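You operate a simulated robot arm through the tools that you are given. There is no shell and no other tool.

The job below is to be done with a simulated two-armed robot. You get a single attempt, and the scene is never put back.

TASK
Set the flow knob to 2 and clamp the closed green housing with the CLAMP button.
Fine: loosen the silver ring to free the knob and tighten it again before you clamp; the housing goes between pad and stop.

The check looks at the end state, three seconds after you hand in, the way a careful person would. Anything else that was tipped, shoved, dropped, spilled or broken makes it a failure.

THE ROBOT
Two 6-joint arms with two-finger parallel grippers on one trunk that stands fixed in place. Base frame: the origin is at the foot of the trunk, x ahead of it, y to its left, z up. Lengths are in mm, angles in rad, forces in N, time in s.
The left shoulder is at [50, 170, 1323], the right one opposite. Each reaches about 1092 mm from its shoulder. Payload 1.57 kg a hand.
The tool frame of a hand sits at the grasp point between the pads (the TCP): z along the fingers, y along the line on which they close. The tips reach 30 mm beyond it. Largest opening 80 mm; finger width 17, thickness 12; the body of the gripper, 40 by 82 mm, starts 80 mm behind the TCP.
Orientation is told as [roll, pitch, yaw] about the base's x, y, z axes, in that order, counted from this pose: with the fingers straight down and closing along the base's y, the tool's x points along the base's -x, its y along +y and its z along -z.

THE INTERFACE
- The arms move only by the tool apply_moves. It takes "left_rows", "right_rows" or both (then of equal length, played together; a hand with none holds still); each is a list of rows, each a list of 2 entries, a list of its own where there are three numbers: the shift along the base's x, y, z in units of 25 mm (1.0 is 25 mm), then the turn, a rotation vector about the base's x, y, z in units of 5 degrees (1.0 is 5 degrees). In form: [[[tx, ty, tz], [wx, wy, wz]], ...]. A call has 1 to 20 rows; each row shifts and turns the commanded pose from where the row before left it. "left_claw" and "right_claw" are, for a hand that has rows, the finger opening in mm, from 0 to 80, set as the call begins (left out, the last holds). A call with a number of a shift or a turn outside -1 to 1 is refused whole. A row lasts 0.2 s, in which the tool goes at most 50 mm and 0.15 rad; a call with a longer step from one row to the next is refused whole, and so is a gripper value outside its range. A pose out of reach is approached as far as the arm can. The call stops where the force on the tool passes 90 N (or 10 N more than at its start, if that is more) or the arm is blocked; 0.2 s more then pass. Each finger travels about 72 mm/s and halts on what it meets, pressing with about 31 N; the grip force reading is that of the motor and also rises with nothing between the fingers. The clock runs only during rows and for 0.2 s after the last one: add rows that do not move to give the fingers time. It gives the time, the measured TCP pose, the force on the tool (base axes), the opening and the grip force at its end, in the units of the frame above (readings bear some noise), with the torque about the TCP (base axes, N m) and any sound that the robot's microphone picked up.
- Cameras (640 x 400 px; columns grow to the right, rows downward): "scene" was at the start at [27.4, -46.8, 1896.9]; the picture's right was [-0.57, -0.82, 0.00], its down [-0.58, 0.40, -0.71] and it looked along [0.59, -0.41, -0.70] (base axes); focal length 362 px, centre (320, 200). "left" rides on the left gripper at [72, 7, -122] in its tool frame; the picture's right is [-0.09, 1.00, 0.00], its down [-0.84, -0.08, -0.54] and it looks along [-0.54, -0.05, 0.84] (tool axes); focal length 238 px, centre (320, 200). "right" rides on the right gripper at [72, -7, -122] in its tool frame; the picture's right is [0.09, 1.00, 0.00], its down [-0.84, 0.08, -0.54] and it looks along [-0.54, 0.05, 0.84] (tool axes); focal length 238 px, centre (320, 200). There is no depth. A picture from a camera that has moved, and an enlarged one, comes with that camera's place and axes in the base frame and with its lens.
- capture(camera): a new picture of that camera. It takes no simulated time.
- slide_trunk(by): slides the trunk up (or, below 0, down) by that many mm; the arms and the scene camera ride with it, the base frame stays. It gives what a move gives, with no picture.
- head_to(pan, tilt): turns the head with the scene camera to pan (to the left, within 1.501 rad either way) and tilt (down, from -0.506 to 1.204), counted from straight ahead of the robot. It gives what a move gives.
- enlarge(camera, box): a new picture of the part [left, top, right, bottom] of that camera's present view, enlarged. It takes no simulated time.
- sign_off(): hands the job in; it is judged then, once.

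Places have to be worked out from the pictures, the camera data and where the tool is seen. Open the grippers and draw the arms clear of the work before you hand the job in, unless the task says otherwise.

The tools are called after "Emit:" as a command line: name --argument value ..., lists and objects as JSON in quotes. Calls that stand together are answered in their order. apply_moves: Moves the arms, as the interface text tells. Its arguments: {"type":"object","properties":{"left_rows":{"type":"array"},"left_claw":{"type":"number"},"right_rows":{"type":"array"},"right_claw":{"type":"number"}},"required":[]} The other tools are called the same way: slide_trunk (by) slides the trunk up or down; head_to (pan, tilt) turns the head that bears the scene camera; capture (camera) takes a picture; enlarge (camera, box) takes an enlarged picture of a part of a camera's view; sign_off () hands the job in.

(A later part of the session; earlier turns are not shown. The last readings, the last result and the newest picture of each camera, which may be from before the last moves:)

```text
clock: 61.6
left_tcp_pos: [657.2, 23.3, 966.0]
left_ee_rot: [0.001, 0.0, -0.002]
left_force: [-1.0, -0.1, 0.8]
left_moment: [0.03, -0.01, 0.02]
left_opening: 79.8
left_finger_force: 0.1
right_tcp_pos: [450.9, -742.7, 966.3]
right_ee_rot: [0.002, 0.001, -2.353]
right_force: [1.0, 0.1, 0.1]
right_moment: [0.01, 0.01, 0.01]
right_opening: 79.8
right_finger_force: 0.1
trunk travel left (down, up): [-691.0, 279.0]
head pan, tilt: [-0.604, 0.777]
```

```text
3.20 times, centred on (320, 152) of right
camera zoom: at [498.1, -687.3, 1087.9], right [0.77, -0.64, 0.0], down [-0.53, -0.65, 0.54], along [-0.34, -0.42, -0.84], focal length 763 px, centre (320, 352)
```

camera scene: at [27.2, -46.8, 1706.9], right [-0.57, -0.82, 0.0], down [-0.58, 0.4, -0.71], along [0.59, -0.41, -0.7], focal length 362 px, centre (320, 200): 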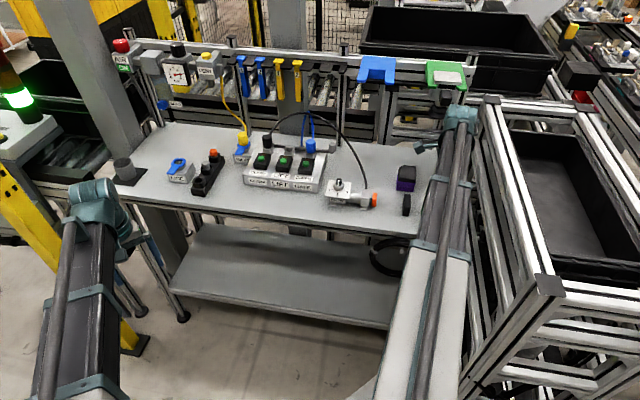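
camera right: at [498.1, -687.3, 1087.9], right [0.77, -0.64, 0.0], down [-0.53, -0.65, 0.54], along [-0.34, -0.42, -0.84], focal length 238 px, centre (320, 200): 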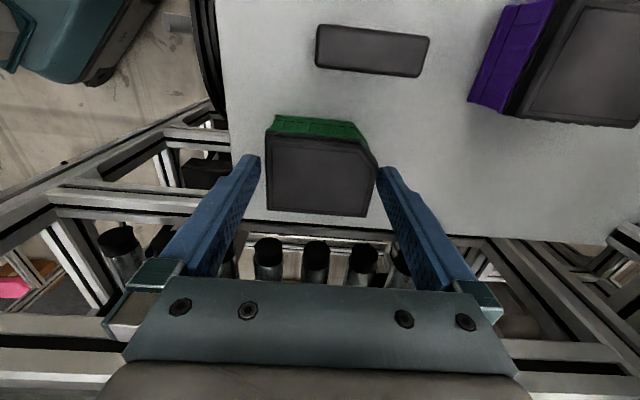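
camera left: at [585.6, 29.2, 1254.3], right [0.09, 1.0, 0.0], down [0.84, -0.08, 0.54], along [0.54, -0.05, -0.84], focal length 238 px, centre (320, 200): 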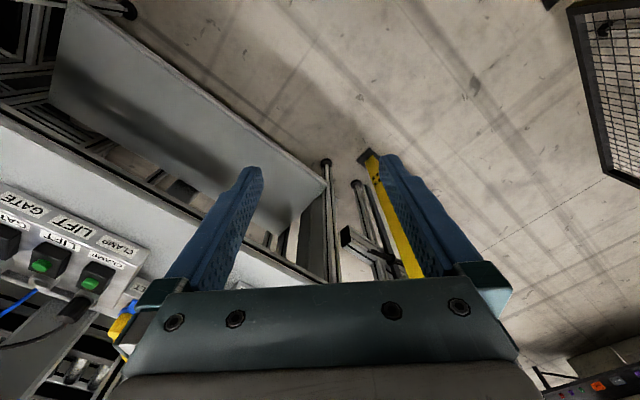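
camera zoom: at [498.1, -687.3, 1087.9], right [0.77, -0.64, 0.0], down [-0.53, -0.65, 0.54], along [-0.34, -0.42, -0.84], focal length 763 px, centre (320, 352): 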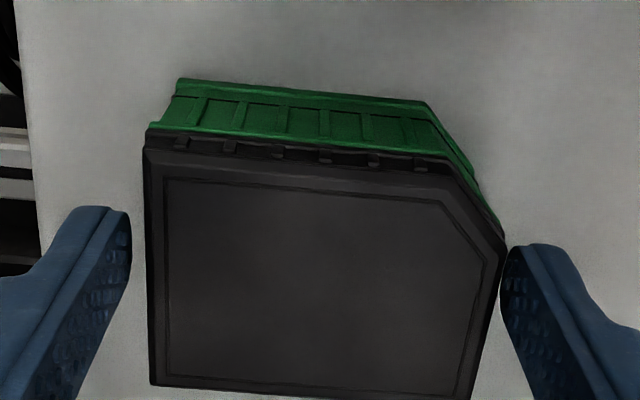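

The right finger is closer to the housing than the left, so I shift ~1.5 mm toward it and ~2.5 mm along the clamp axis to centre, then re-check.

Emit:
apply_moves --right_rows '[[[0.045, -0.045, 0], [0, 0, 0]], [[0.07, 0.07, 0], [0, 0, 0]], [[0, 0, 0], [0, 0, 0]]]'

Emit:
enlarge --camera "right" --box '[220, 90, 420, 215]'

```text
clock: 62.4
left_tcp_pos: [658.3, 22.6, 966.7]
left_ee_rot: [0.0, 0.0, 0.003]
left_force: [-0.8, 1.2, -0.8]
left_moment: [-0.02, -0.01, -0.01]
left_opening: 80.0
left_finger_force: 0.1
right_tcp_pos: [455.3, -740.5, 965.6]
right_ee_rot: [0.0, 0.0, -2.353]
right_force: [-0.5, 0.4, 0.4]
right_moment: [-0.05, -0.02, 0.0]
right_opening: 80.0
right_finger_force: 0.1
trunk travel left (down, up): [-691.0, 279.0]
head pan, tilt: [-0.604, 0.777]
```

```text
3.20 times, centred on (320, 152) of right
camera zoom: at [501.4, -685.6, 1087.8], right [0.77, -0.64, 0.0], down [-0.53, -0.65, 0.54], along [-0.34, -0.42, -0.84], focal length 763 px, centre (320, 352)
```

zoom: 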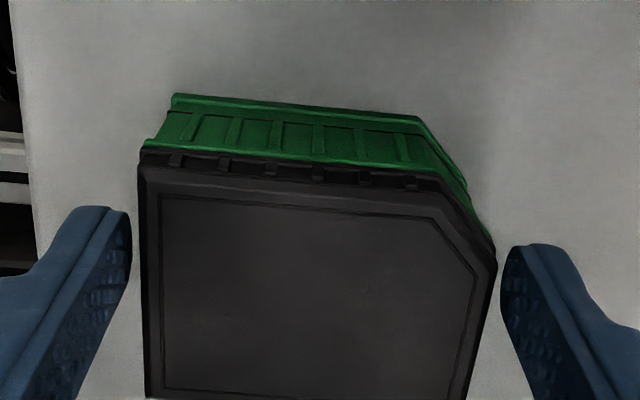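

Gaps are balanced now. I lower 30 mm to bring the tips just above the table, and check force.

Emit:
slide_trunk --by -29

Emit:
enlarge --camera "right" --box '[220, 90, 420, 215]'

```text
clock: 63.2
left_tcp_pos: [658.6, 22.8, 935.6]
left_ee_rot: [0.001, 0.0, -0.002]
left_force: [0.6, -0.7, -0.7]
left_moment: [0.0, 0.02, 0.0]
left_opening: 80.1
left_finger_force: 0.1
right_tcp_pos: [454.9, -740.4, 936.8]
right_ee_rot: [0.0, 0.0, -2.352]
right_force: [-0.5, -1.0, -0.2]
right_moment: [-0.01, 0.05, -0.01]
right_opening: 79.9
right_finger_force: 0.1
trunk travel left (down, up): [-662.0, 308.0]
head pan, tilt: [-0.604, 0.777]
```

```text
3.20 times, centred on (320, 152) of right
camera zoom: at [501.3, -685.5, 1058.9], right [0.77, -0.64, 0.0], down [-0.53, -0.65, 0.54], along [-0.34, -0.42, -0.84], focal length 763 px, centre (320, 352)
```

zoom: 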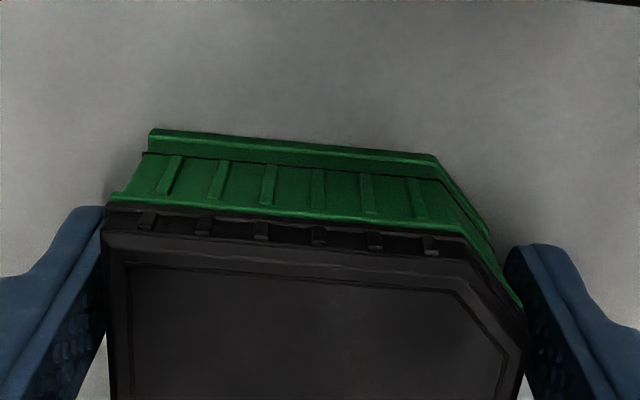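

No contact on descent. I close on the housing and wait for the grip.

Emit:
apply_moves --right_rows '[[[0, 0, 0], [0, 0, 0]], [[0, 0, 0], [0, 0, 0]], [[0, 0, 0], [0, 0, 0]], [[0, 0, 0], [0, 0, 0]]]' --right_claw 50

Emit:
enlarge --camera "right" --box '[220, 90, 420, 215]'

```text
clock: 64.2
left_tcp_pos: [658.2, 22.9, 937.5]
left_ee_rot: [-0.001, 0.0, -0.001]
left_force: [-0.5, -0.4, -0.2]
left_moment: [-0.01, 0.0, 0.0]
left_opening: 79.9
left_finger_force: 0.0
right_tcp_pos: [454.3, -740.1, 938.0]
right_ee_rot: [-0.001, -0.001, -2.353]
right_force: [-0.3, 1.4, 0.8]
right_moment: [0.06, 0.03, -0.01]
right_opening: 71.5
right_finger_force: 31.6
trunk travel left (down, up): [-662.0, 308.0]
head pan, tilt: [-0.604, 0.777]
```

```text
3.20 times, centred on (320, 152) of right
camera zoom: at [501.3, -685.5, 1058.8], right [0.77, -0.64, 0.0], down [-0.53, -0.65, 0.54], along [-0.34, -0.42, -0.84], focal length 763 px, centre (320, 352)
```

zoom: 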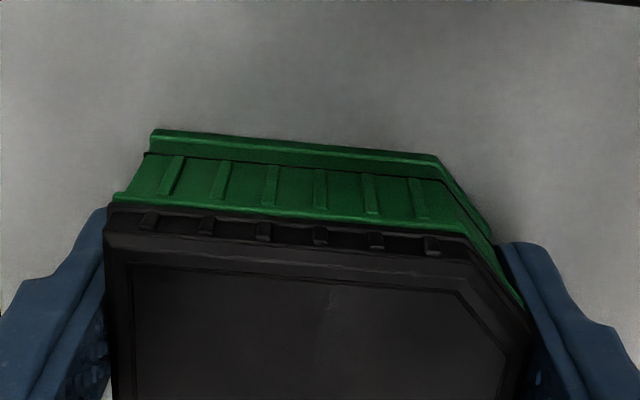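

The housing is held (71.5 mm, 31 N). I lift it 90 mm and check that it comes up level and whole.

Emit:
slide_trunk --by 15

Emit:
enlarge --camera "right" --box '[220, 90, 420, 215]'

Emit:
slide_trunk --by 75

Emit:
capture --camera "right"

Emit:
capture --camera "scene"

```text
clock: 64.8
left_tcp_pos: [658.6, 22.5, 951.8]
left_ee_rot: [0.002, 0.0, -0.001]
left_force: [0.2, 0.5, -0.6]
left_moment: [-0.01, 0.0, -0.04]
left_opening: 79.9
left_finger_force: 0.1
right_tcp_pos: [455.2, -740.1, 951.0]
right_ee_rot: [0.001, 0.001, -2.352]
right_force: [0.5, -0.3, -2.1]
right_moment: [0.06, 0.02, 0.03]
right_opening: 71.6
right_finger_force: 30.7
trunk travel left (down, up): [-677.0, 293.0]
head pan, tilt: [-0.604, 0.777]
```

```text
3.20 times, centred on (320, 152) of right
camera zoom: at [501.6, -685.8, 1073.6], right [0.77, -0.64, 0.0], down [-0.53, -0.65, 0.54], along [-0.35, -0.42, -0.84], focal length 763 px, centre (320, 352)
```

zoom: 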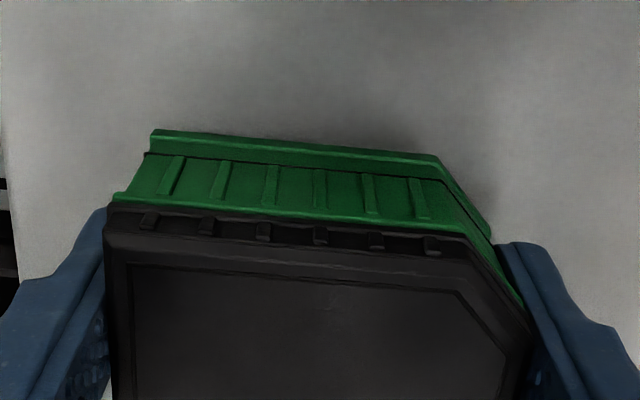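

```text
clock: 65.9
left_tcp_pos: [658.2, 22.5, 1025.9]
left_ee_rot: [0.001, 0.0, 0.0]
left_force: [0.0, 0.4, -0.1]
left_moment: [0.0, 0.03, 0.04]
left_opening: 79.8
left_finger_force: 0.1
right_tcp_pos: [455.5, -740.8, 1028.1]
right_ee_rot: [0.0, 0.0, -2.353]
right_force: [0.2, -0.2, -1.0]
right_moment: [0.02, 0.0, 0.01]
right_opening: 71.8
right_finger_force: 31.6
trunk travel left (down, up): [-752.0, 218.0]
head pan, tilt: [-0.604, 0.777]
```

```text
taken
camera right: at [501.6, -685.8, 1148.5], right [0.77, -0.64, 0.0], down [-0.53, -0.65, 0.54], along [-0.35, -0.42, -0.84], focal length 238 px, centre (320, 200)
```

right: 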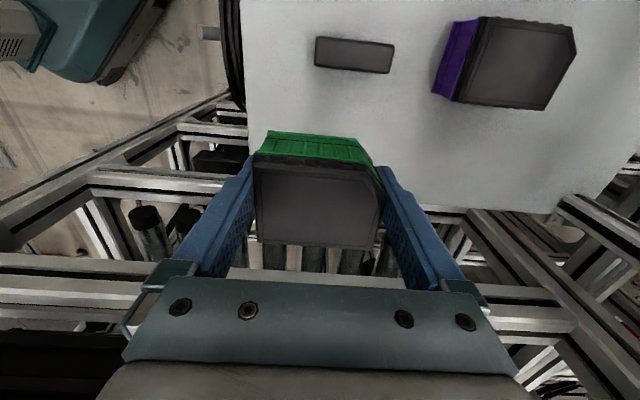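

```text
taken
camera scene: at [27.6, -47.1, 1710.9], right [-0.57, -0.82, 0.0], down [-0.58, 0.4, -0.71], along [0.59, -0.41, -0.7], focal length 362 px, centre (320, 200)
```

scene: 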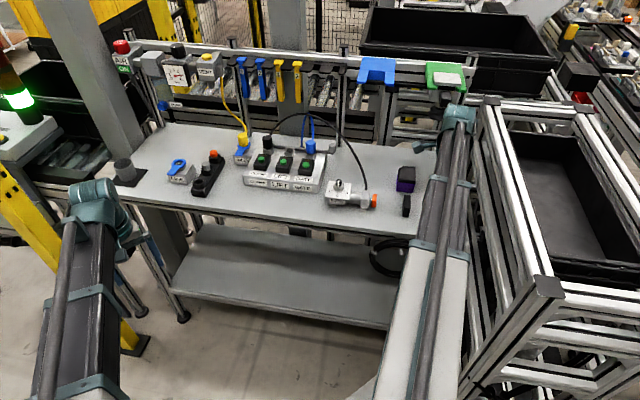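

The housing is lifted securely. I carry it over the gap to about (551,-672), leaving some clearance from the stop.

Emit:
apply_moves --right_rows '[[[0.478, 0.34, 0], [0, 0, 0]], [[0.478, 0.34, 0], [0, 0, 0]], [[0.478, 0.34, 0], [0, 0, 0]], [[0.478, 0.34, 0], [0, 0, 0]], [[0.478, 0.34, 0], [0, 0, 0]], [[0.478, 0.34, 0], [0, 0, 0]], [[0.478, 0.34, 0], [0, 0, 0]], [[0.478, 0.34, 0], [0, 0, 0]], [[0, 0, 0], [0, 0, 0]]]'

Emit:
capture --camera "right"

Emit:
enlarge --camera "scene" --box '[310, 150, 440, 250]'

```text
clock: 67.9
left_tcp_pos: [656.9, 22.2, 1027.6]
left_ee_rot: [-0.001, 0.0, -0.001]
left_force: [0.2, 0.6, 0.8]
left_moment: [0.01, 0.01, 0.01]
left_opening: 79.8
left_finger_force: 0.0
right_tcp_pos: [549.0, -672.6, 1026.8]
right_ee_rot: [0.001, 0.0, -2.352]
right_force: [-0.4, -0.2, -2.6]
right_moment: [0.0, -0.03, 0.01]
right_opening: 71.7
right_finger_force: 30.8
trunk travel left (down, up): [-752.0, 218.0]
head pan, tilt: [-0.604, 0.777]
```

```text
taken
camera right: at [596.1, -617.3, 1148.7], right [0.77, -0.64, 0.0], down [-0.53, -0.65, 0.54], along [-0.35, -0.42, -0.84], focal length 238 px, centre (320, 200)
```

right: 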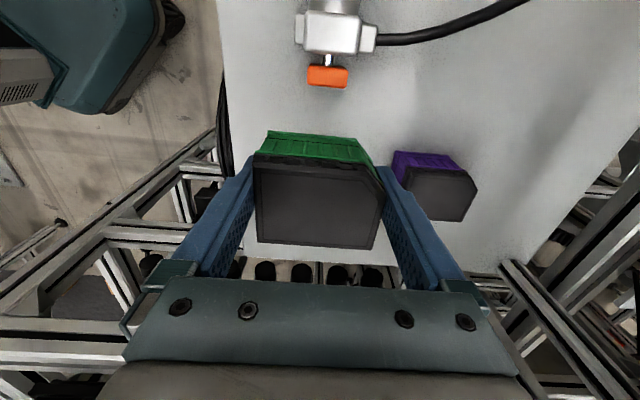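

```text
4.00 times, centred on (375, 200) of scene
camera zoom: at [27.4, -47.0, 1710.9], right [-0.57, -0.82, 0.0], down [-0.58, 0.4, -0.71], along [0.59, -0.41, -0.7], focal length 1449 px, centre (100, 200)
```

zoom: 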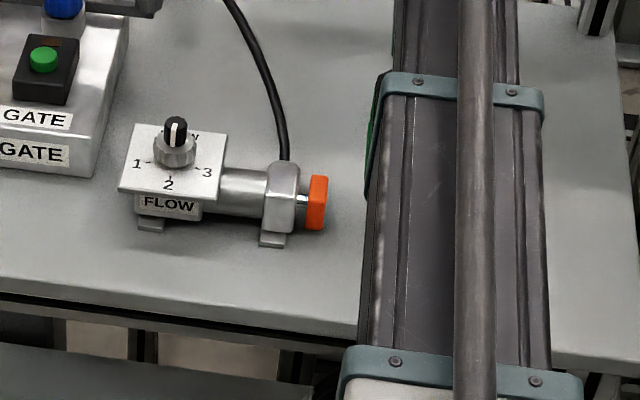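

I enlarge the pad area to measure its face relative to the held housing before lowering.

Emit:
enlarge --camera "right" --box '[240, 0, 420, 160]'

```text
2.50 times, centred on (330, 80) of right
camera zoom: at [596.1, -617.3, 1148.7], right [0.77, -0.64, 0.0], down [-0.53, -0.65, 0.54], along [-0.35, -0.42, -0.84], focal length 596 px, centre (295, 500)
```

zoom: 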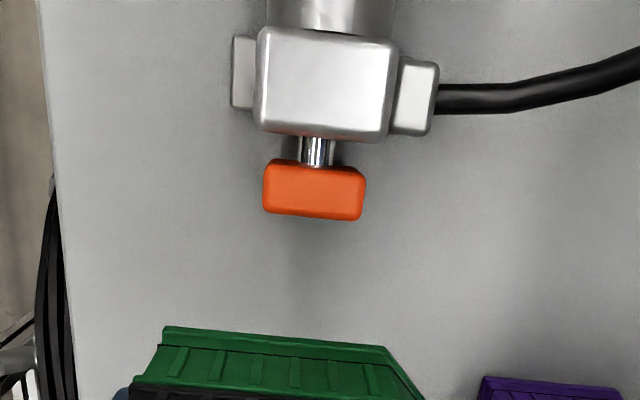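

The pad face is at clamp-axis coordinate ≈−43, the stop at ≈−124, and the housing spans about −118 to −64: it fits with 6 mm and 20 mm clearance. I lower it to just above the table.

Emit:
slide_trunk --by -70

Emit:
capture --camera "right"

Emit:
capture --camera "scene"

```text
clock: 69.0
left_tcp_pos: [658.6, 21.9, 957.5]
left_ee_rot: [-0.001, 0.0, 0.001]
left_force: [-0.7, -0.3, 0.3]
left_moment: [0.0, -0.02, 0.0]
left_opening: 80.1
left_finger_force: 0.0
right_tcp_pos: [550.3, -672.0, 958.0]
right_ee_rot: [0.0, 0.0, -2.352]
right_force: [-0.2, -0.1, -2.2]
right_moment: [-0.04, -0.01, -0.01]
right_opening: 71.6
right_finger_force: 30.5
trunk travel left (down, up): [-682.0, 288.0]
head pan, tilt: [-0.604, 0.777]
```

```text
taken
camera right: at [595.9, -617.2, 1078.8], right [0.77, -0.64, 0.0], down [-0.53, -0.65, 0.54], along [-0.34, -0.42, -0.84], focal length 238 px, centre (320, 200)
```

right: 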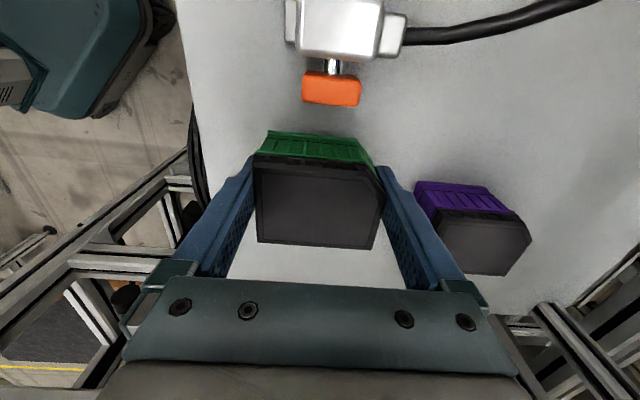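

```text
taken
camera scene: at [27.3, -46.9, 1640.9], right [-0.57, -0.82, 0.0], down [-0.58, 0.4, -0.71], along [0.59, -0.41, -0.7], focal length 362 px, centre (320, 200)
```

scene: 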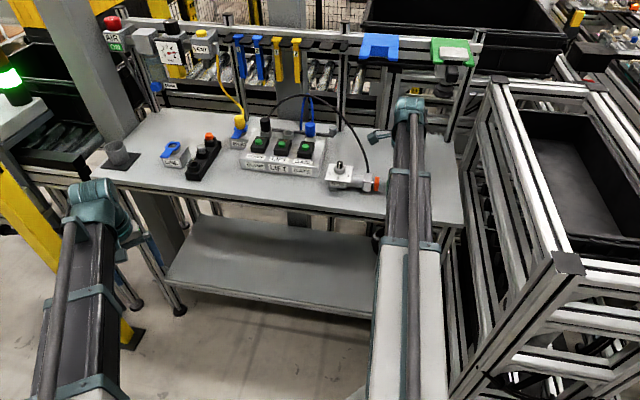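

Purple housing and finger keep ~30 mm apart. I lower 18 mm so the housing's bottom is ~2 mm above the table.

Emit:
slide_trunk --by -18

Emit:
capture --camera "right"

```text
clock: 69.7
left_tcp_pos: [658.0, 22.0, 939.2]
left_ee_rot: [0.001, 0.0, 0.0]
left_force: [-0.6, 0.9, -0.5]
left_moment: [-0.03, 0.0, 0.02]
left_opening: 79.9
left_finger_force: 0.1
right_tcp_pos: [549.5, -673.0, 938.7]
right_ee_rot: [-0.002, 0.001, -2.352]
right_force: [-0.1, 0.0, -0.7]
right_moment: [-0.03, -0.01, -0.02]
right_opening: 71.5
right_finger_force: 31.6
trunk travel left (down, up): [-664.0, 306.0]
head pan, tilt: [-0.604, 0.777]
```

```text
taken
camera right: at [595.9, -617.2, 1060.8], right [0.77, -0.64, 0.0], down [-0.53, -0.65, 0.54], along [-0.34, -0.42, -0.84], focal length 238 px, centre (320, 200)
```

right: 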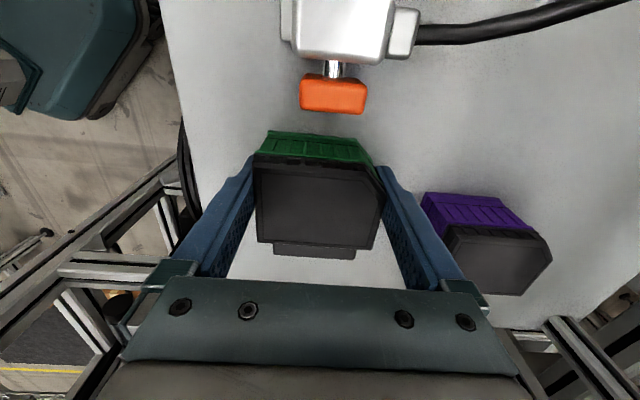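

The stop's edge is now visible just beyond the housing. I slide the housing gently 4 mm toward the stop and watch the force.

Emit:
apply_moves --right_rows '[[[-0.0283, -0.0283, 0], [0, 0, 0]], [[-0.0283, -0.0283, 0], [0, 0, 0]], [[-0.0283, -0.0283, 0], [0, 0, 0]], [[-0.0283, -0.0283, 0], [0, 0, 0]]]'

Emit:
apply_moves --right_rows '[[[-0.0283, -0.0283, 0], [0, 0, 0]]]'

Emit:
enlarge --camera "right" --box '[230, 110, 410, 270]'

```text
clock: 70.7
left_tcp_pos: [657.6, 21.9, 939.0]
left_ee_rot: [0.001, 0.0, -0.001]
left_force: [0.0, -0.1, 0.0]
left_moment: [0.01, 0.03, -0.03]
left_opening: 79.9
left_finger_force: 0.1
right_tcp_pos: [546.6, -674.6, 937.7]
right_ee_rot: [-0.001, -0.001, -2.352]
right_force: [1.6, 0.9, -1.2]
right_moment: [0.0, 0.01, -0.03]
right_opening: 71.3
right_finger_force: 30.2
trunk travel left (down, up): [-664.0, 306.0]
head pan, tilt: [-0.604, 0.777]
```

```text
clock: 71.1
left_tcp_pos: [658.7, 22.2, 938.3]
left_ee_rot: [-0.001, 0.0, 0.0]
left_force: [-0.4, 0.2, -0.5]
left_moment: [0.0, 0.03, 0.01]
left_opening: 80.2
left_finger_force: 0.0
right_tcp_pos: [547.7, -675.5, 939.6]
right_ee_rot: [0.002, 0.001, -2.354]
right_force: [2.8, 2.3, -0.5]
right_moment: [0.01, -0.05, -0.05]
right_opening: 71.6
right_finger_force: 31.0
trunk travel left (down, up): [-664.0, 306.0]
head pan, tilt: [-0.604, 0.777]
```

```text
2.50 times, centred on (320, 190) of right
camera zoom: at [592.8, -620.0, 1060.7], right [0.77, -0.64, 0.0], down [-0.53, -0.65, 0.54], along [-0.34, -0.42, -0.84], focal length 596 px, centre (320, 225)
```

zoom: 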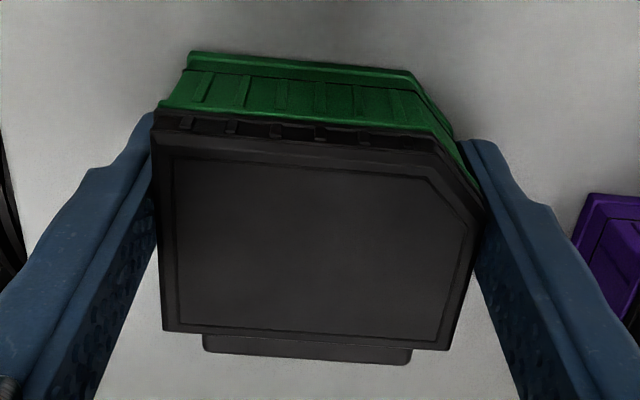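

A 3.6 N force along the clamp axis shows light contact with the stop. I set the housing down the last 2 mm and open the fingers.

Emit:
slide_trunk --by -2

Emit:
apply_moves --right_rows '[[[0, 0, 0], [0, 0, 0]], [[0, 0, 0], [0, 0, 0]], [[0, 0, 0], [0, 0, 0]]]' --right_claw 79

Emit:
enlarge --camera "right" --box '[230, 110, 410, 270]'

```text
clock: 71.6
left_tcp_pos: [657.5, 21.8, 936.2]
left_ee_rot: [0.0, -0.001, 0.0]
left_force: [0.6, -0.5, -0.2]
left_moment: [0.0, -0.03, 0.03]
left_opening: 80.1
left_finger_force: 0.0
right_tcp_pos: [545.5, -674.8, 937.5]
right_ee_rot: [-0.001, 0.0, -2.352]
right_force: [2.5, 3.7, 0.3]
right_moment: [-0.05, -0.06, -0.13]
right_opening: 71.6
right_finger_force: 30.9
trunk travel left (down, up): [-662.0, 308.0]
head pan, tilt: [-0.604, 0.777]
```

```text
clock: 72.4
left_tcp_pos: [658.6, 22.2, 936.3]
left_ee_rot: [0.001, -0.001, 0.001]
left_force: [-0.3, 1.0, 1.0]
left_moment: [0.0, 0.02, 0.02]
left_opening: 80.0
left_finger_force: 0.2
right_tcp_pos: [545.5, -674.7, 937.5]
right_ee_rot: [0.001, 0.001, -2.354]
right_force: [0.6, -0.3, 0.1]
right_moment: [0.01, 0.0, 0.01]
right_opening: 78.8
right_finger_force: 0.0
trunk travel left (down, up): [-662.0, 308.0]
head pan, tilt: [-0.604, 0.777]
```

```text
2.50 times, centred on (320, 190) of right
camera zoom: at [592.1, -620.4, 1058.8], right [0.77, -0.64, 0.0], down [-0.53, -0.65, 0.54], along [-0.34, -0.42, -0.84], focal length 596 px, centre (320, 225)
```

zoom: 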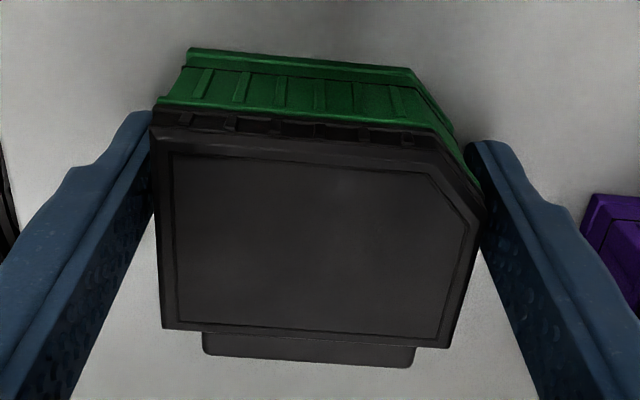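

Fingers are open and free of the housing. I raise straight up, checking the housing stays put.

Emit:
slide_trunk --by 40

Emit:
capture --camera "right"

Emit:
slide_trunk --by 110

Emit:
capture --camera "right"

Emit:
capture --camera "scene"

```text
clock: 73.2
left_tcp_pos: [658.8, 22.2, 976.3]
left_ee_rot: [0.0, 0.001, -0.001]
left_force: [0.5, -0.3, -0.7]
left_moment: [0.01, 0.01, 0.01]
left_opening: 80.0
left_finger_force: 0.0
right_tcp_pos: [545.3, -674.9, 976.5]
right_ee_rot: [-0.001, -0.002, -2.353]
right_force: [0.1, -0.4, -0.6]
right_moment: [-0.02, -0.02, 0.01]
right_opening: 79.0
right_finger_force: 0.0
trunk travel left (down, up): [-702.0, 268.0]
head pan, tilt: [-0.604, 0.777]
```

```text
taken
camera right: at [592.3, -620.4, 1098.6], right [0.77, -0.64, 0.0], down [-0.53, -0.65, 0.54], along [-0.35, -0.42, -0.84], focal length 238 px, centre (320, 200)
```

right: 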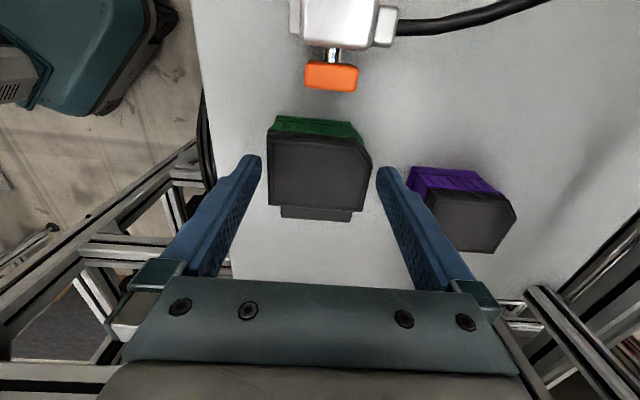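

```text
clock: 74.6
left_tcp_pos: [657.3, 22.0, 1087.0]
left_ee_rot: [0.001, 0.001, 0.0]
left_force: [-0.3, 0.8, -0.4]
left_moment: [-0.03, -0.03, 0.0]
left_opening: 80.2
left_finger_force: 0.0
right_tcp_pos: [546.4, -675.3, 1086.8]
right_ee_rot: [0.0, 0.001, -2.353]
right_force: [-0.6, -0.3, 0.2]
right_moment: [0.01, 0.0, 0.04]
right_opening: 79.1
right_finger_force: 0.0
trunk travel left (down, up): [-812.0, 158.0]
head pan, tilt: [-0.604, 0.777]
```

```text
taken
camera right: at [592.3, -620.4, 1208.6], right [0.77, -0.64, 0.0], down [-0.53, -0.65, 0.54], along [-0.34, -0.42, -0.84], focal length 238 px, centre (320, 200)
```

right: 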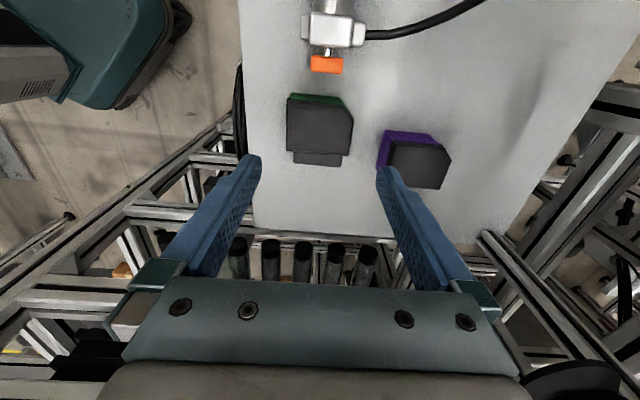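

```text
taken
camera scene: at [27.5, -46.9, 1770.9], right [-0.57, -0.82, 0.0], down [-0.58, 0.4, -0.71], along [0.59, -0.41, -0.7], focal length 362 px, centre (320, 200)
```

scene: 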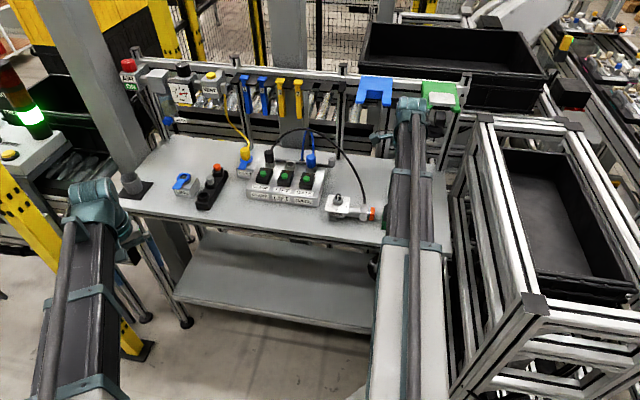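

The housing sits square against the stop with the pad facing it. Now for CLAMP: two views place the button at ≈(908,-423,973). I raise, close the fingers, and travel there with the camera swinging to the front side (yaw −45°).

Emit:
slide_trunk --by 45

Emit:
apply_moves --right_rows '[[[0.2, 0.14, 0], [0, 0, 1]], [[0.2, 0.14, 0], [0, 0, 1]], [[0.2, 0.14, 0], [0, 0, 1]], [[0.4, 0.28, 0], [0, 0, 1]], [[0.6, 0.42, 0], [0, 0, 1]], [[0.8, 0.56, 0], [0, 0, 1]], [[0.8, 0.56, 0], [0, 0, 1]], [[0.8, 0.56, 0], [0, 0, 1]], [[0.8, 0.56, 0], [0, 0, 1]], [[0.8, 0.56, 0], [0, 0, 1]], [[0.8, 0.56, 0], [0, 0, 1]], [[0.8, 0.56, 0], [0, 0, 1]], [[0.8, 0.56, 0], [0, 0, 1]], [[0.8, 0.56, 0], [0, 0, 1]], [[0.8, 0.56, 0], [0, 0, 1]], [[0.8, 0.56, 0], [0, 0, 1]], [[0.8, 0.56, 0], [0, 0, 1]], [[0.8, 0.56, 0], [0, 0, 1]], [[0, 0, 0], [0, 0, 0]]]' --right_claw 0

Emit:
capture --camera "right"

Emit:
capture --camera "scene"

```text
clock: 75.5
left_tcp_pos: [657.4, 22.4, 1131.8]
left_ee_rot: [-0.001, 0.001, 0.0]
left_force: [0.7, 0.1, 0.2]
left_moment: [0.02, -0.01, 0.02]
left_opening: 80.0
left_finger_force: 0.0
right_tcp_pos: [546.1, -676.1, 1131.5]
right_ee_rot: [0.0, 0.0, -2.353]
right_force: [0.3, -0.2, 0.0]
right_moment: [0.01, -0.01, -0.01]
right_opening: 79.1
right_finger_force: 0.1
trunk travel left (down, up): [-857.0, 113.0]
head pan, tilt: [-0.604, 0.777]
```

```text
clock: 79.5
left_tcp_pos: [658.6, 21.8, 1131.6]
left_ee_rot: [0.0, -0.001, 0.001]
left_force: [0.1, -0.1, 0.2]
left_moment: [0.01, -0.02, -0.02]
left_opening: 80.0
left_finger_force: 0.0
right_tcp_pos: [846.0, -466.4, 1132.3]
right_ee_rot: [-0.001, 0.0, -0.781]
right_force: [0.2, -0.1, 0.1]
right_moment: [0.01, 0.0, -0.02]
right_opening: 0.0
right_finger_force: 21.4
trunk travel left (down, up): [-857.0, 113.0]
head pan, tilt: [-0.604, 0.777]
```

```text
taken
camera right: at [790.2, -420.9, 1253.8], right [0.64, 0.77, 0.0], down [0.65, -0.53, 0.54], along [0.42, -0.34, -0.84], focal length 238 px, centre (320, 200)
```

right: 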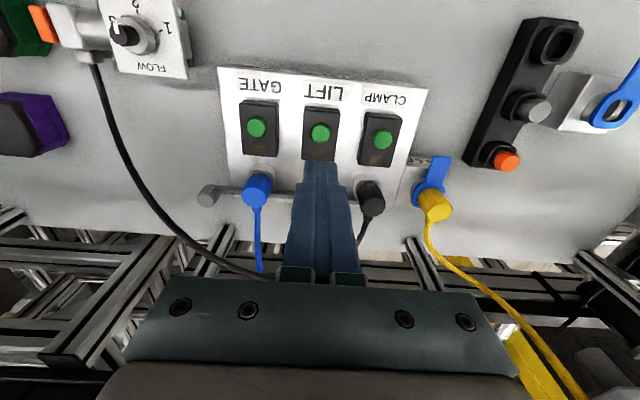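

```text
taken
camera scene: at [27.2, -47.0, 1815.9], right [-0.57, -0.82, 0.0], down [-0.58, 0.4, -0.71], along [0.59, -0.41, -0.7], focal length 362 px, centre (320, 200)
```

scene: 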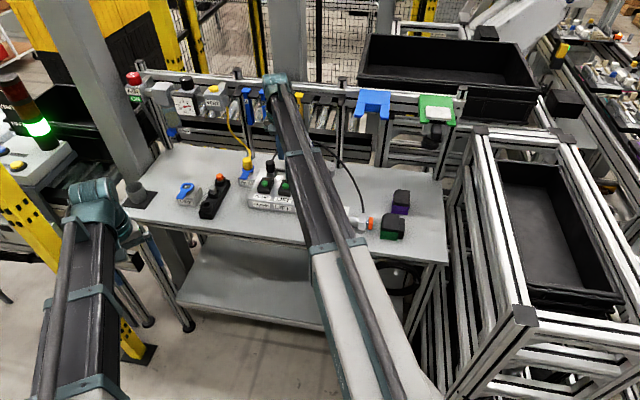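

The view shows GATE, LIFT and CLAMP clearly. I enlarge to locate the CLAMP button precisely.

Emit:
enlarge --camera "right" --box '[220, 60, 440, 220]'

Emit:
enlarge --camera "scene" --box '[320, 170, 440, 250]'

```text
2.50 times, centred on (330, 140) of right
camera zoom: at [790.2, -420.9, 1253.8], right [0.64, 0.77, 0.0], down [0.65, -0.53, 0.54], along [0.42, -0.34, -0.84], focal length 596 px, centre (295, 350)
```

zoom: 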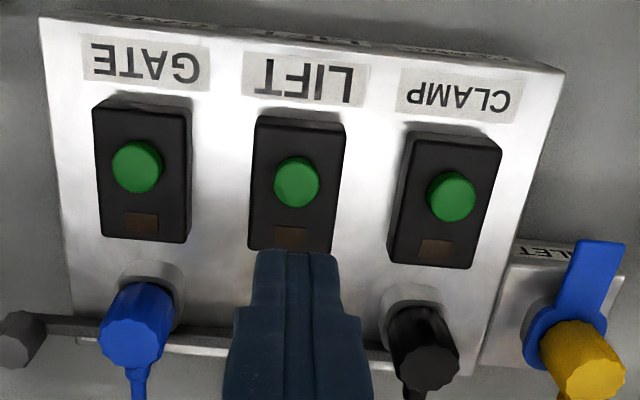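

```text
5.00 times, centred on (380, 210) of scene
camera zoom: at [27.2, -47.0, 1815.9], right [-0.57, -0.82, 0.0], down [-0.58, 0.4, -0.71], along [0.59, -0.41, -0.7], focal length 1811 px, centre (20, 150)
```

zoom: 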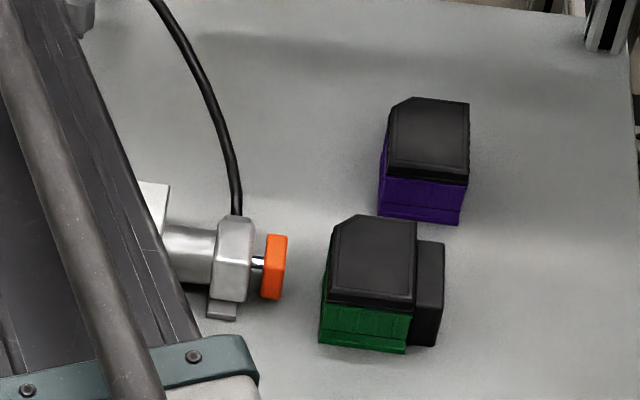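

CLAMP button centre ≈(912,-422,968). I move above it and lower until the closed fingertips are ~20 mm over the button.

Emit:
apply_moves --right_rows '[[[0.66, 0.444, 0], [0, 0, 0]], [[0.66, 0.444, 0], [0, 0, 0]], [[0.66, 0.444, 0], [0, 0, 0]], [[0.66, 0.444, 0], [0, 0, 0]], [[0, 0, 0], [0, 0, 0]]]'

Emit:
slide_trunk --by -100

Emit:
capture --camera "right"

Emit:
enlarge --camera "right" --box '[240, 90, 400, 230]'

Emit:
capture --camera "scene"

```text
clock: 80.7
left_tcp_pos: [657.4, 22.0, 1132.8]
left_ee_rot: [0.0, -0.001, 0.001]
left_force: [-0.2, 0.1, -1.4]
left_moment: [-0.01, 0.01, -0.03]
left_opening: 80.1
left_finger_force: 0.0
right_tcp_pos: [888.1, -413.3, 1131.0]
right_ee_rot: [0.003, -0.002, -0.782]
right_force: [0.1, -1.2, 0.7]
right_moment: [-0.01, 0.0, -0.02]
right_opening: 0.0
right_finger_force: 21.4
right hand out of reach, approached as far as the arm can: row 3, 4
trunk travel left (down, up): [-857.0, 113.0]
head pan, tilt: [-0.604, 0.777]
```

```text
clock: 82.0
left_tcp_pos: [657.0, 22.1, 1031.8]
left_ee_rot: [0.001, 0.0, 0.001]
left_force: [0.3, -0.7, -0.3]
left_moment: [0.0, 0.03, -0.01]
left_opening: 80.0
left_finger_force: 0.0
right_tcp_pos: [887.8, -412.9, 1032.0]
right_ee_rot: [0.001, -0.003, -0.781]
right_force: [0.1, -0.4, 0.0]
right_moment: [0.04, -0.03, -0.01]
right_opening: 0.2
right_finger_force: 21.1
trunk travel left (down, up): [-757.0, 213.0]
head pan, tilt: [-0.604, 0.777]
```

```text
taken
camera right: at [832.5, -367.7, 1153.8], right [0.64, 0.77, 0.0], down [0.65, -0.53, 0.54], along [0.42, -0.35, -0.84], focal length 238 px, centre (320, 200)
```

right: 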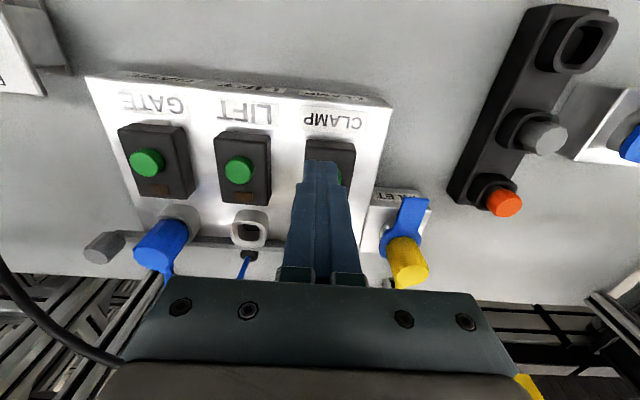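

```text
2.86 times, centred on (320, 160) of right
camera zoom: at [832.5, -367.7, 1153.8], right [0.64, 0.77, 0.0], down [0.65, -0.53, 0.54], along [0.42, -0.35, -0.84], focal length 681 px, centre (320, 314)
```

zoom: 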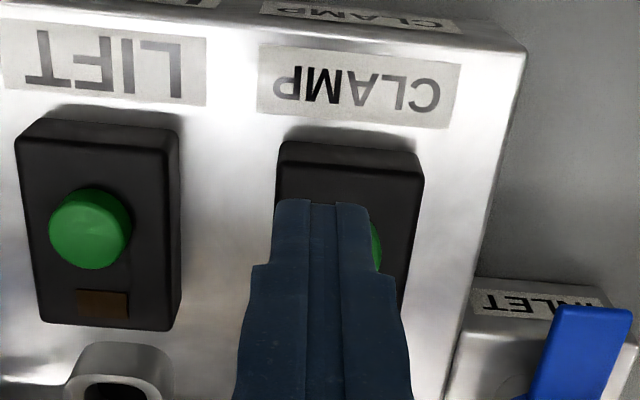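

```text
taken
camera scene: at [27.2, -46.7, 1715.9], right [-0.57, -0.82, 0.0], down [-0.58, 0.4, -0.71], along [0.59, -0.41, -0.7], focal length 362 px, centre (320, 200)
```

scene: 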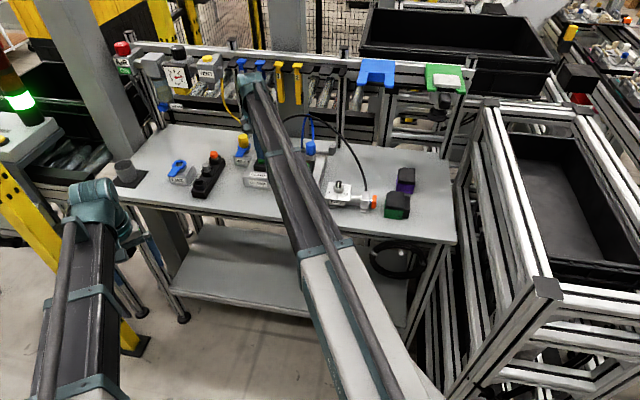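

With the tool upright the reach ends ~25 mm short of the button. I try a small outward tilt of the hand (fingertips leaning away from the robot) to gain reach, and see what the pose does.

Emit:
apply_moves --right_rows '[[[0, 0, 0.02], [-0.14, -0.48, 0]], [[0, 0, 0.03], [-0.14, -0.48, 0]], [[0, 0, 0], [0, 0, 0]]]'

```text
clock: 82.8
left_tcp_pos: [659.2, 21.1, 1031.3]
left_ee_rot: [0.0, 0.001, 0.001]
left_force: [-0.8, -0.4, 0.1]
left_moment: [-0.02, 0.0, -0.02]
left_opening: 80.1
left_finger_force: 0.1
right_tcp_pos: [887.9, -413.7, 1033.1]
right_ee_rot: [0.045, -0.078, -0.783]
right_force: [-0.4, 0.7, 0.3]
right_moment: [0.04, 0.03, -0.02]
right_opening: 0.0
right_finger_force: 21.2
trunk travel left (down, up): [-757.0, 213.0]
head pan, tilt: [-0.604, 0.777]
```

The tilt worked and the hand holds place. I tilt another 7° while moving outward to put the fingertips over the button.

Emit:
apply_moves --right_rows '[[[0.12, -0.04, 0.06], [-0.197, -0.672, 0]], [[0.24, -0.085, 0.07], [-0.197, -0.672, 0]], [[0.24, -0.085, 0], [0, 0, 0]], [[0.24, -0.085, 0], [0, 0, 0]], [[0.12, -0.04, 0], [0, 0, 0]], [[0, 0, 0], [0, 0, 0]]]'

Emit:
capture --camera "right"

Emit:
enlarge --camera "right" --box '[240, 90, 400, 230]'

```text
clock: 84.2
left_tcp_pos: [658.4, 23.3, 1031.8]
left_ee_rot: [-0.002, 0.0, -0.001]
left_force: [0.3, 0.9, -0.1]
left_moment: [-0.04, 0.01, -0.03]
left_opening: 80.0
left_finger_force: 0.1
right_tcp_pos: [912.0, -420.6, 1036.0]
right_ee_rot: [0.1, -0.186, -0.791]
right_force: [0.5, -0.7, 1.4]
right_moment: [-0.02, -0.01, 0.01]
right_opening: 0.1
right_finger_force: 20.6
trunk travel left (down, up): [-757.0, 213.0]
head pan, tilt: [-0.604, 0.777]
```

```text
taken
camera right: at [833.3, -369.7, 1142.0], right [0.63, 0.77, 0.08], down [0.52, -0.5, 0.69], along [0.58, -0.39, -0.72], focal length 238 px, centre (320, 200)
```

right: 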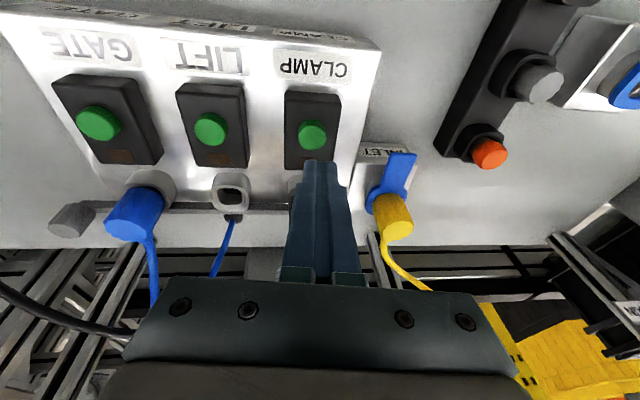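

```text
2.86 times, centred on (320, 160) of right
camera zoom: at [833.3, -369.7, 1142.0], right [0.63, 0.77, 0.08], down [0.52, -0.5, 0.69], along [0.58, -0.39, -0.72], focal length 681 px, centre (320, 314)
```

zoom: 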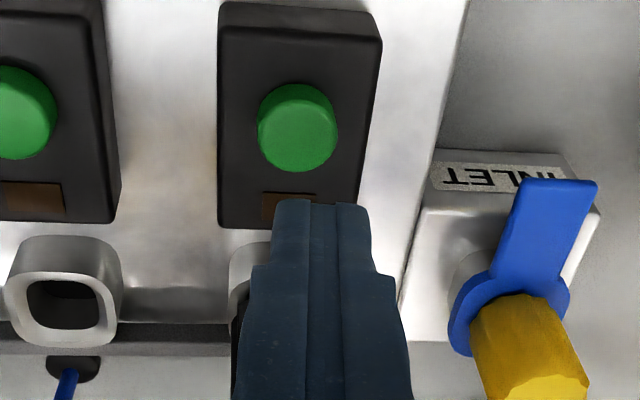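

The ray to the button gives (913,-422.5,968) and my tilted fingertips are right above it. I lower 30 mm, then look before pressing.

Emit:
slide_trunk --by -30

Emit:
enlarge --camera "right" --box '[240, 90, 400, 230]'

Emit:
enlarge --camera "scene" --box '[200, 90, 330, 180]'

```text
clock: 85.0
left_tcp_pos: [659.3, 21.9, 1001.2]
left_ee_rot: [0.001, 0.0, 0.002]
left_force: [0.0, -0.8, 0.2]
left_moment: [-0.01, -0.05, -0.02]
left_opening: 80.2
left_finger_force: 0.1
right_tcp_pos: [912.5, -422.9, 1007.2]
right_ee_rot: [0.104, -0.187, -0.79]
right_force: [0.2, -0.7, 2.8]
right_moment: [0.0, 0.02, 0.0]
right_opening: 0.0
right_finger_force: 21.3
trunk travel left (down, up): [-727.0, 243.0]
head pan, tilt: [-0.604, 0.777]
heard: click
```

```text
2.86 times, centred on (320, 160) of right
camera zoom: at [833.3, -369.6, 1112.1], right [0.63, 0.77, 0.08], down [0.52, -0.5, 0.69], along [0.58, -0.39, -0.72], focal length 681 px, centre (320, 314)
```

zoom: 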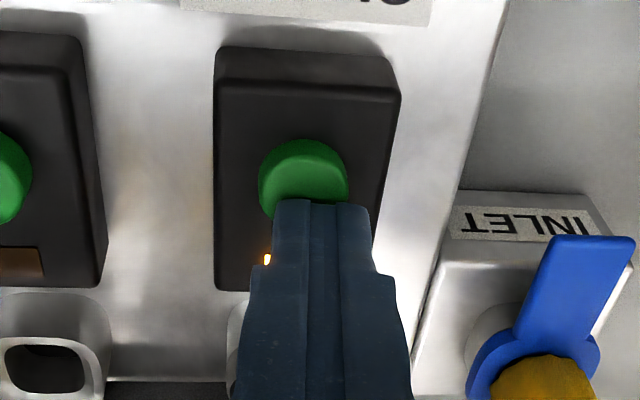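

```text
4.44 times, centred on (265, 135) of scene
camera zoom: at [27.2, -46.7, 1685.9], right [-0.57, -0.82, 0.0], down [-0.58, 0.4, -0.71], along [0.59, -0.41, -0.7], focal length 1610 px, centre (564, 489)
```

zoom: 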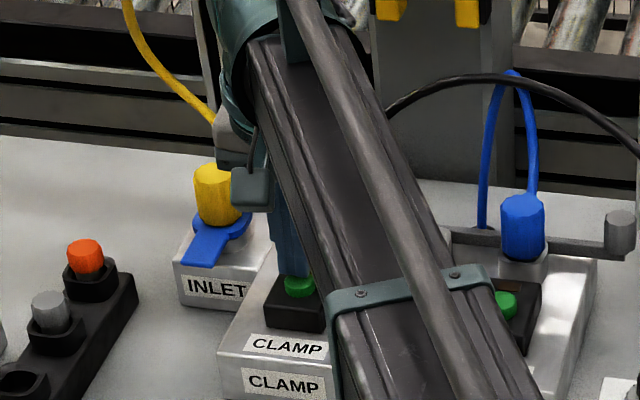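

I heard a click and the CLAMP lamp lit up under light force. I look at the clamp, then raise off the button gently.

Emit:
enlarge --camera "scene" --box '[320, 160, 440, 240]'

Emit:
slide_trunk --by 30

Emit:
enlarge --camera "scene" --box '[320, 160, 440, 240]'

Emit:
enlarge --camera "right" --box '[240, 90, 400, 230]'

```text
5.00 times, centred on (380, 200) of scene
camera zoom: at [27.2, -46.7, 1685.9], right [-0.57, -0.82, 0.0], down [-0.58, 0.4, -0.71], along [0.59, -0.41, -0.7], focal length 1811 px, centre (20, 200)
```

zoom: 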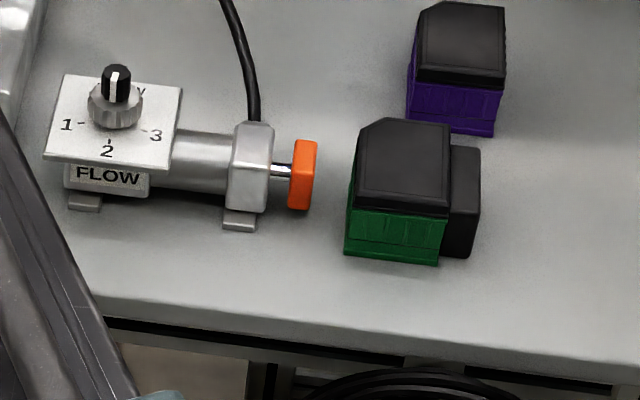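

```text
clock: 85.7
left_tcp_pos: [658.9, 22.1, 1032.2]
left_ee_rot: [-0.002, 0.001, 0.0]
left_force: [0.4, -0.6, -0.3]
left_moment: [0.0, -0.05, 0.04]
left_opening: 80.0
left_finger_force: 0.1
right_tcp_pos: [912.1, -422.1, 1034.6]
right_ee_rot: [0.102, -0.185, -0.791]
right_force: [0.2, 1.0, -0.2]
right_moment: [0.0, -0.01, -0.01]
right_opening: 0.2
right_finger_force: 20.7
trunk travel left (down, up): [-757.0, 213.0]
head pan, tilt: [-0.604, 0.777]
```

```text
5.00 times, centred on (380, 200) of scene
camera zoom: at [27.7, -46.9, 1715.9], right [-0.57, -0.82, 0.0], down [-0.58, 0.4, -0.71], along [0.59, -0.41, -0.7], focal length 1811 px, centre (20, 200)
```

zoom: 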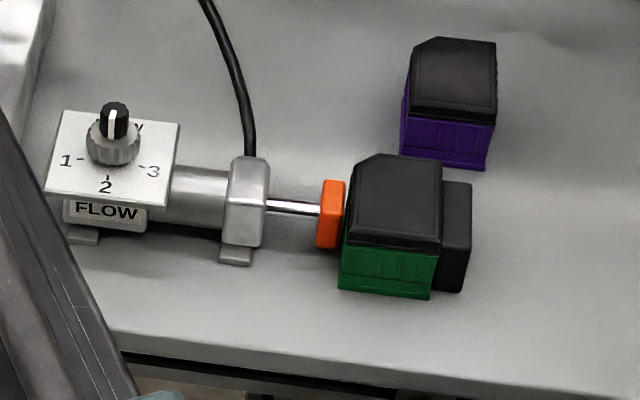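

```text
2.86 times, centred on (320, 160) of right
camera zoom: at [833.4, -369.7, 1141.9], right [0.63, 0.77, 0.08], down [0.52, -0.5, 0.69], along [0.58, -0.39, -0.72], focal length 681 px, centre (320, 314)
```

zoom: 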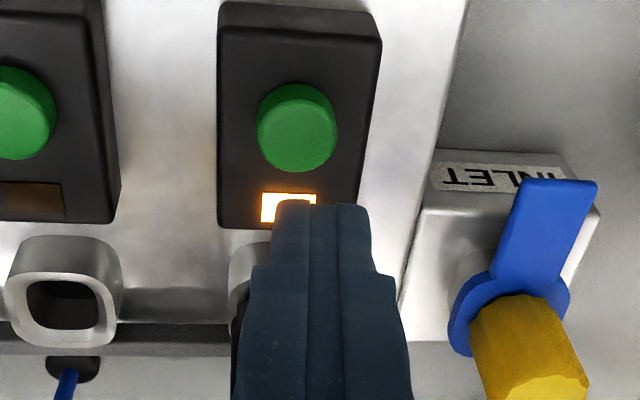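

The pad has extended onto the housing and the lamp stays lit. I raise clear of the panel, then undo the tilt and draw the arm back.

Emit:
slide_trunk --by 90

Emit:
apply_moves --right_rows '[[[-0.5, 0.16, 0], [0, 0, 0]], [[-0.5, 0.16, -0.06], [0.22, 0.76, 0]], [[-0.5, 0.16, -0.06], [0.22, 0.76, 0]], [[-0.5, 0.16, -0.06], [0.23, 0.78, 0]], [[-0.8, 0.3, 0], [0, 0, 0]], [[-0.8, 0.3, 0], [0, 0, 0]], [[-0.8, 0.3, 0], [0, 0, 0]], [[-0.8, 0.3, 0], [0, 0, 0]], [[-0.8, 0.3, 0], [0, 0, 0]], [[-0.8, 0.3, 0], [0, 0, 0]], [[-0.8, 0.3, 0], [0, 0, 0]], [[-0.8, 0.3, 0], [0, 0, 0]], [[0, 0, 0], [0, 0, 0]]]' --right_claw 40

Emit:
capture --camera "scene"

Emit:
capture --camera "right"

```text
clock: 87.0
left_tcp_pos: [659.5, 22.1, 1120.6]
left_ee_rot: [0.0, -0.001, 0.001]
left_force: [0.0, -0.4, 0.3]
left_moment: [0.01, 0.02, -0.02]
left_opening: 79.9
left_finger_force: 0.0
right_tcp_pos: [912.2, -421.8, 1126.6]
right_ee_rot: [0.102, -0.185, -0.792]
right_force: [-0.6, 0.4, 0.1]
right_moment: [0.0, 0.03, -0.01]
right_opening: 0.1
right_finger_force: 21.4
trunk travel left (down, up): [-847.0, 123.0]
head pan, tilt: [-0.604, 0.777]
```

```text
clock: 89.8
left_tcp_pos: [658.1, 22.5, 1121.9]
left_ee_rot: [-0.001, -0.001, 0.0]
left_force: [-0.6, 0.2, -0.3]
left_moment: [0.0, -0.02, -0.02]
left_opening: 79.7
left_finger_force: 0.0
right_tcp_pos: [701.6, -344.8, 1122.4]
right_ee_rot: [0.0, -0.002, -0.783]
right_force: [0.2, 0.6, -0.3]
right_moment: [0.02, 0.03, 0.01]
right_opening: 40.1
right_finger_force: 0.1
trunk travel left (down, up): [-847.0, 123.0]
head pan, tilt: [-0.604, 0.777]
```

```text
taken
camera scene: at [27.7, -46.9, 1805.9], right [-0.57, -0.82, 0.0], down [-0.58, 0.4, -0.71], along [0.59, -0.41, -0.7], focal length 362 px, centre (320, 200)
```

scene: 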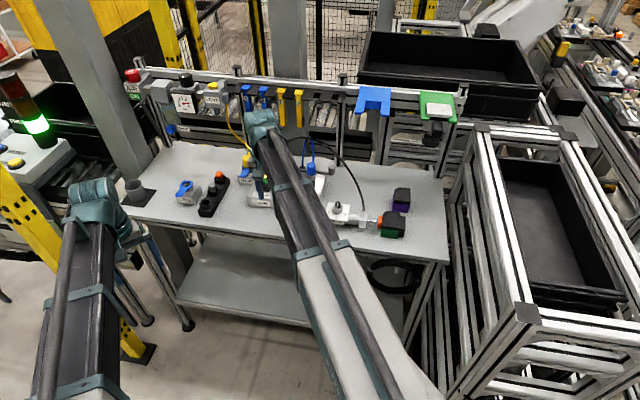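

```text
taken
camera right: at [647.4, -298.9, 1243.4], right [0.64, 0.77, 0.0], down [0.65, -0.53, 0.54], along [0.42, -0.35, -0.84], focal length 238 px, centre (320, 200)
```

right: 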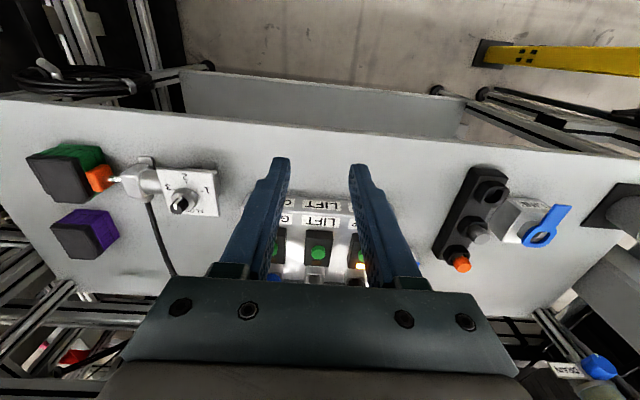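

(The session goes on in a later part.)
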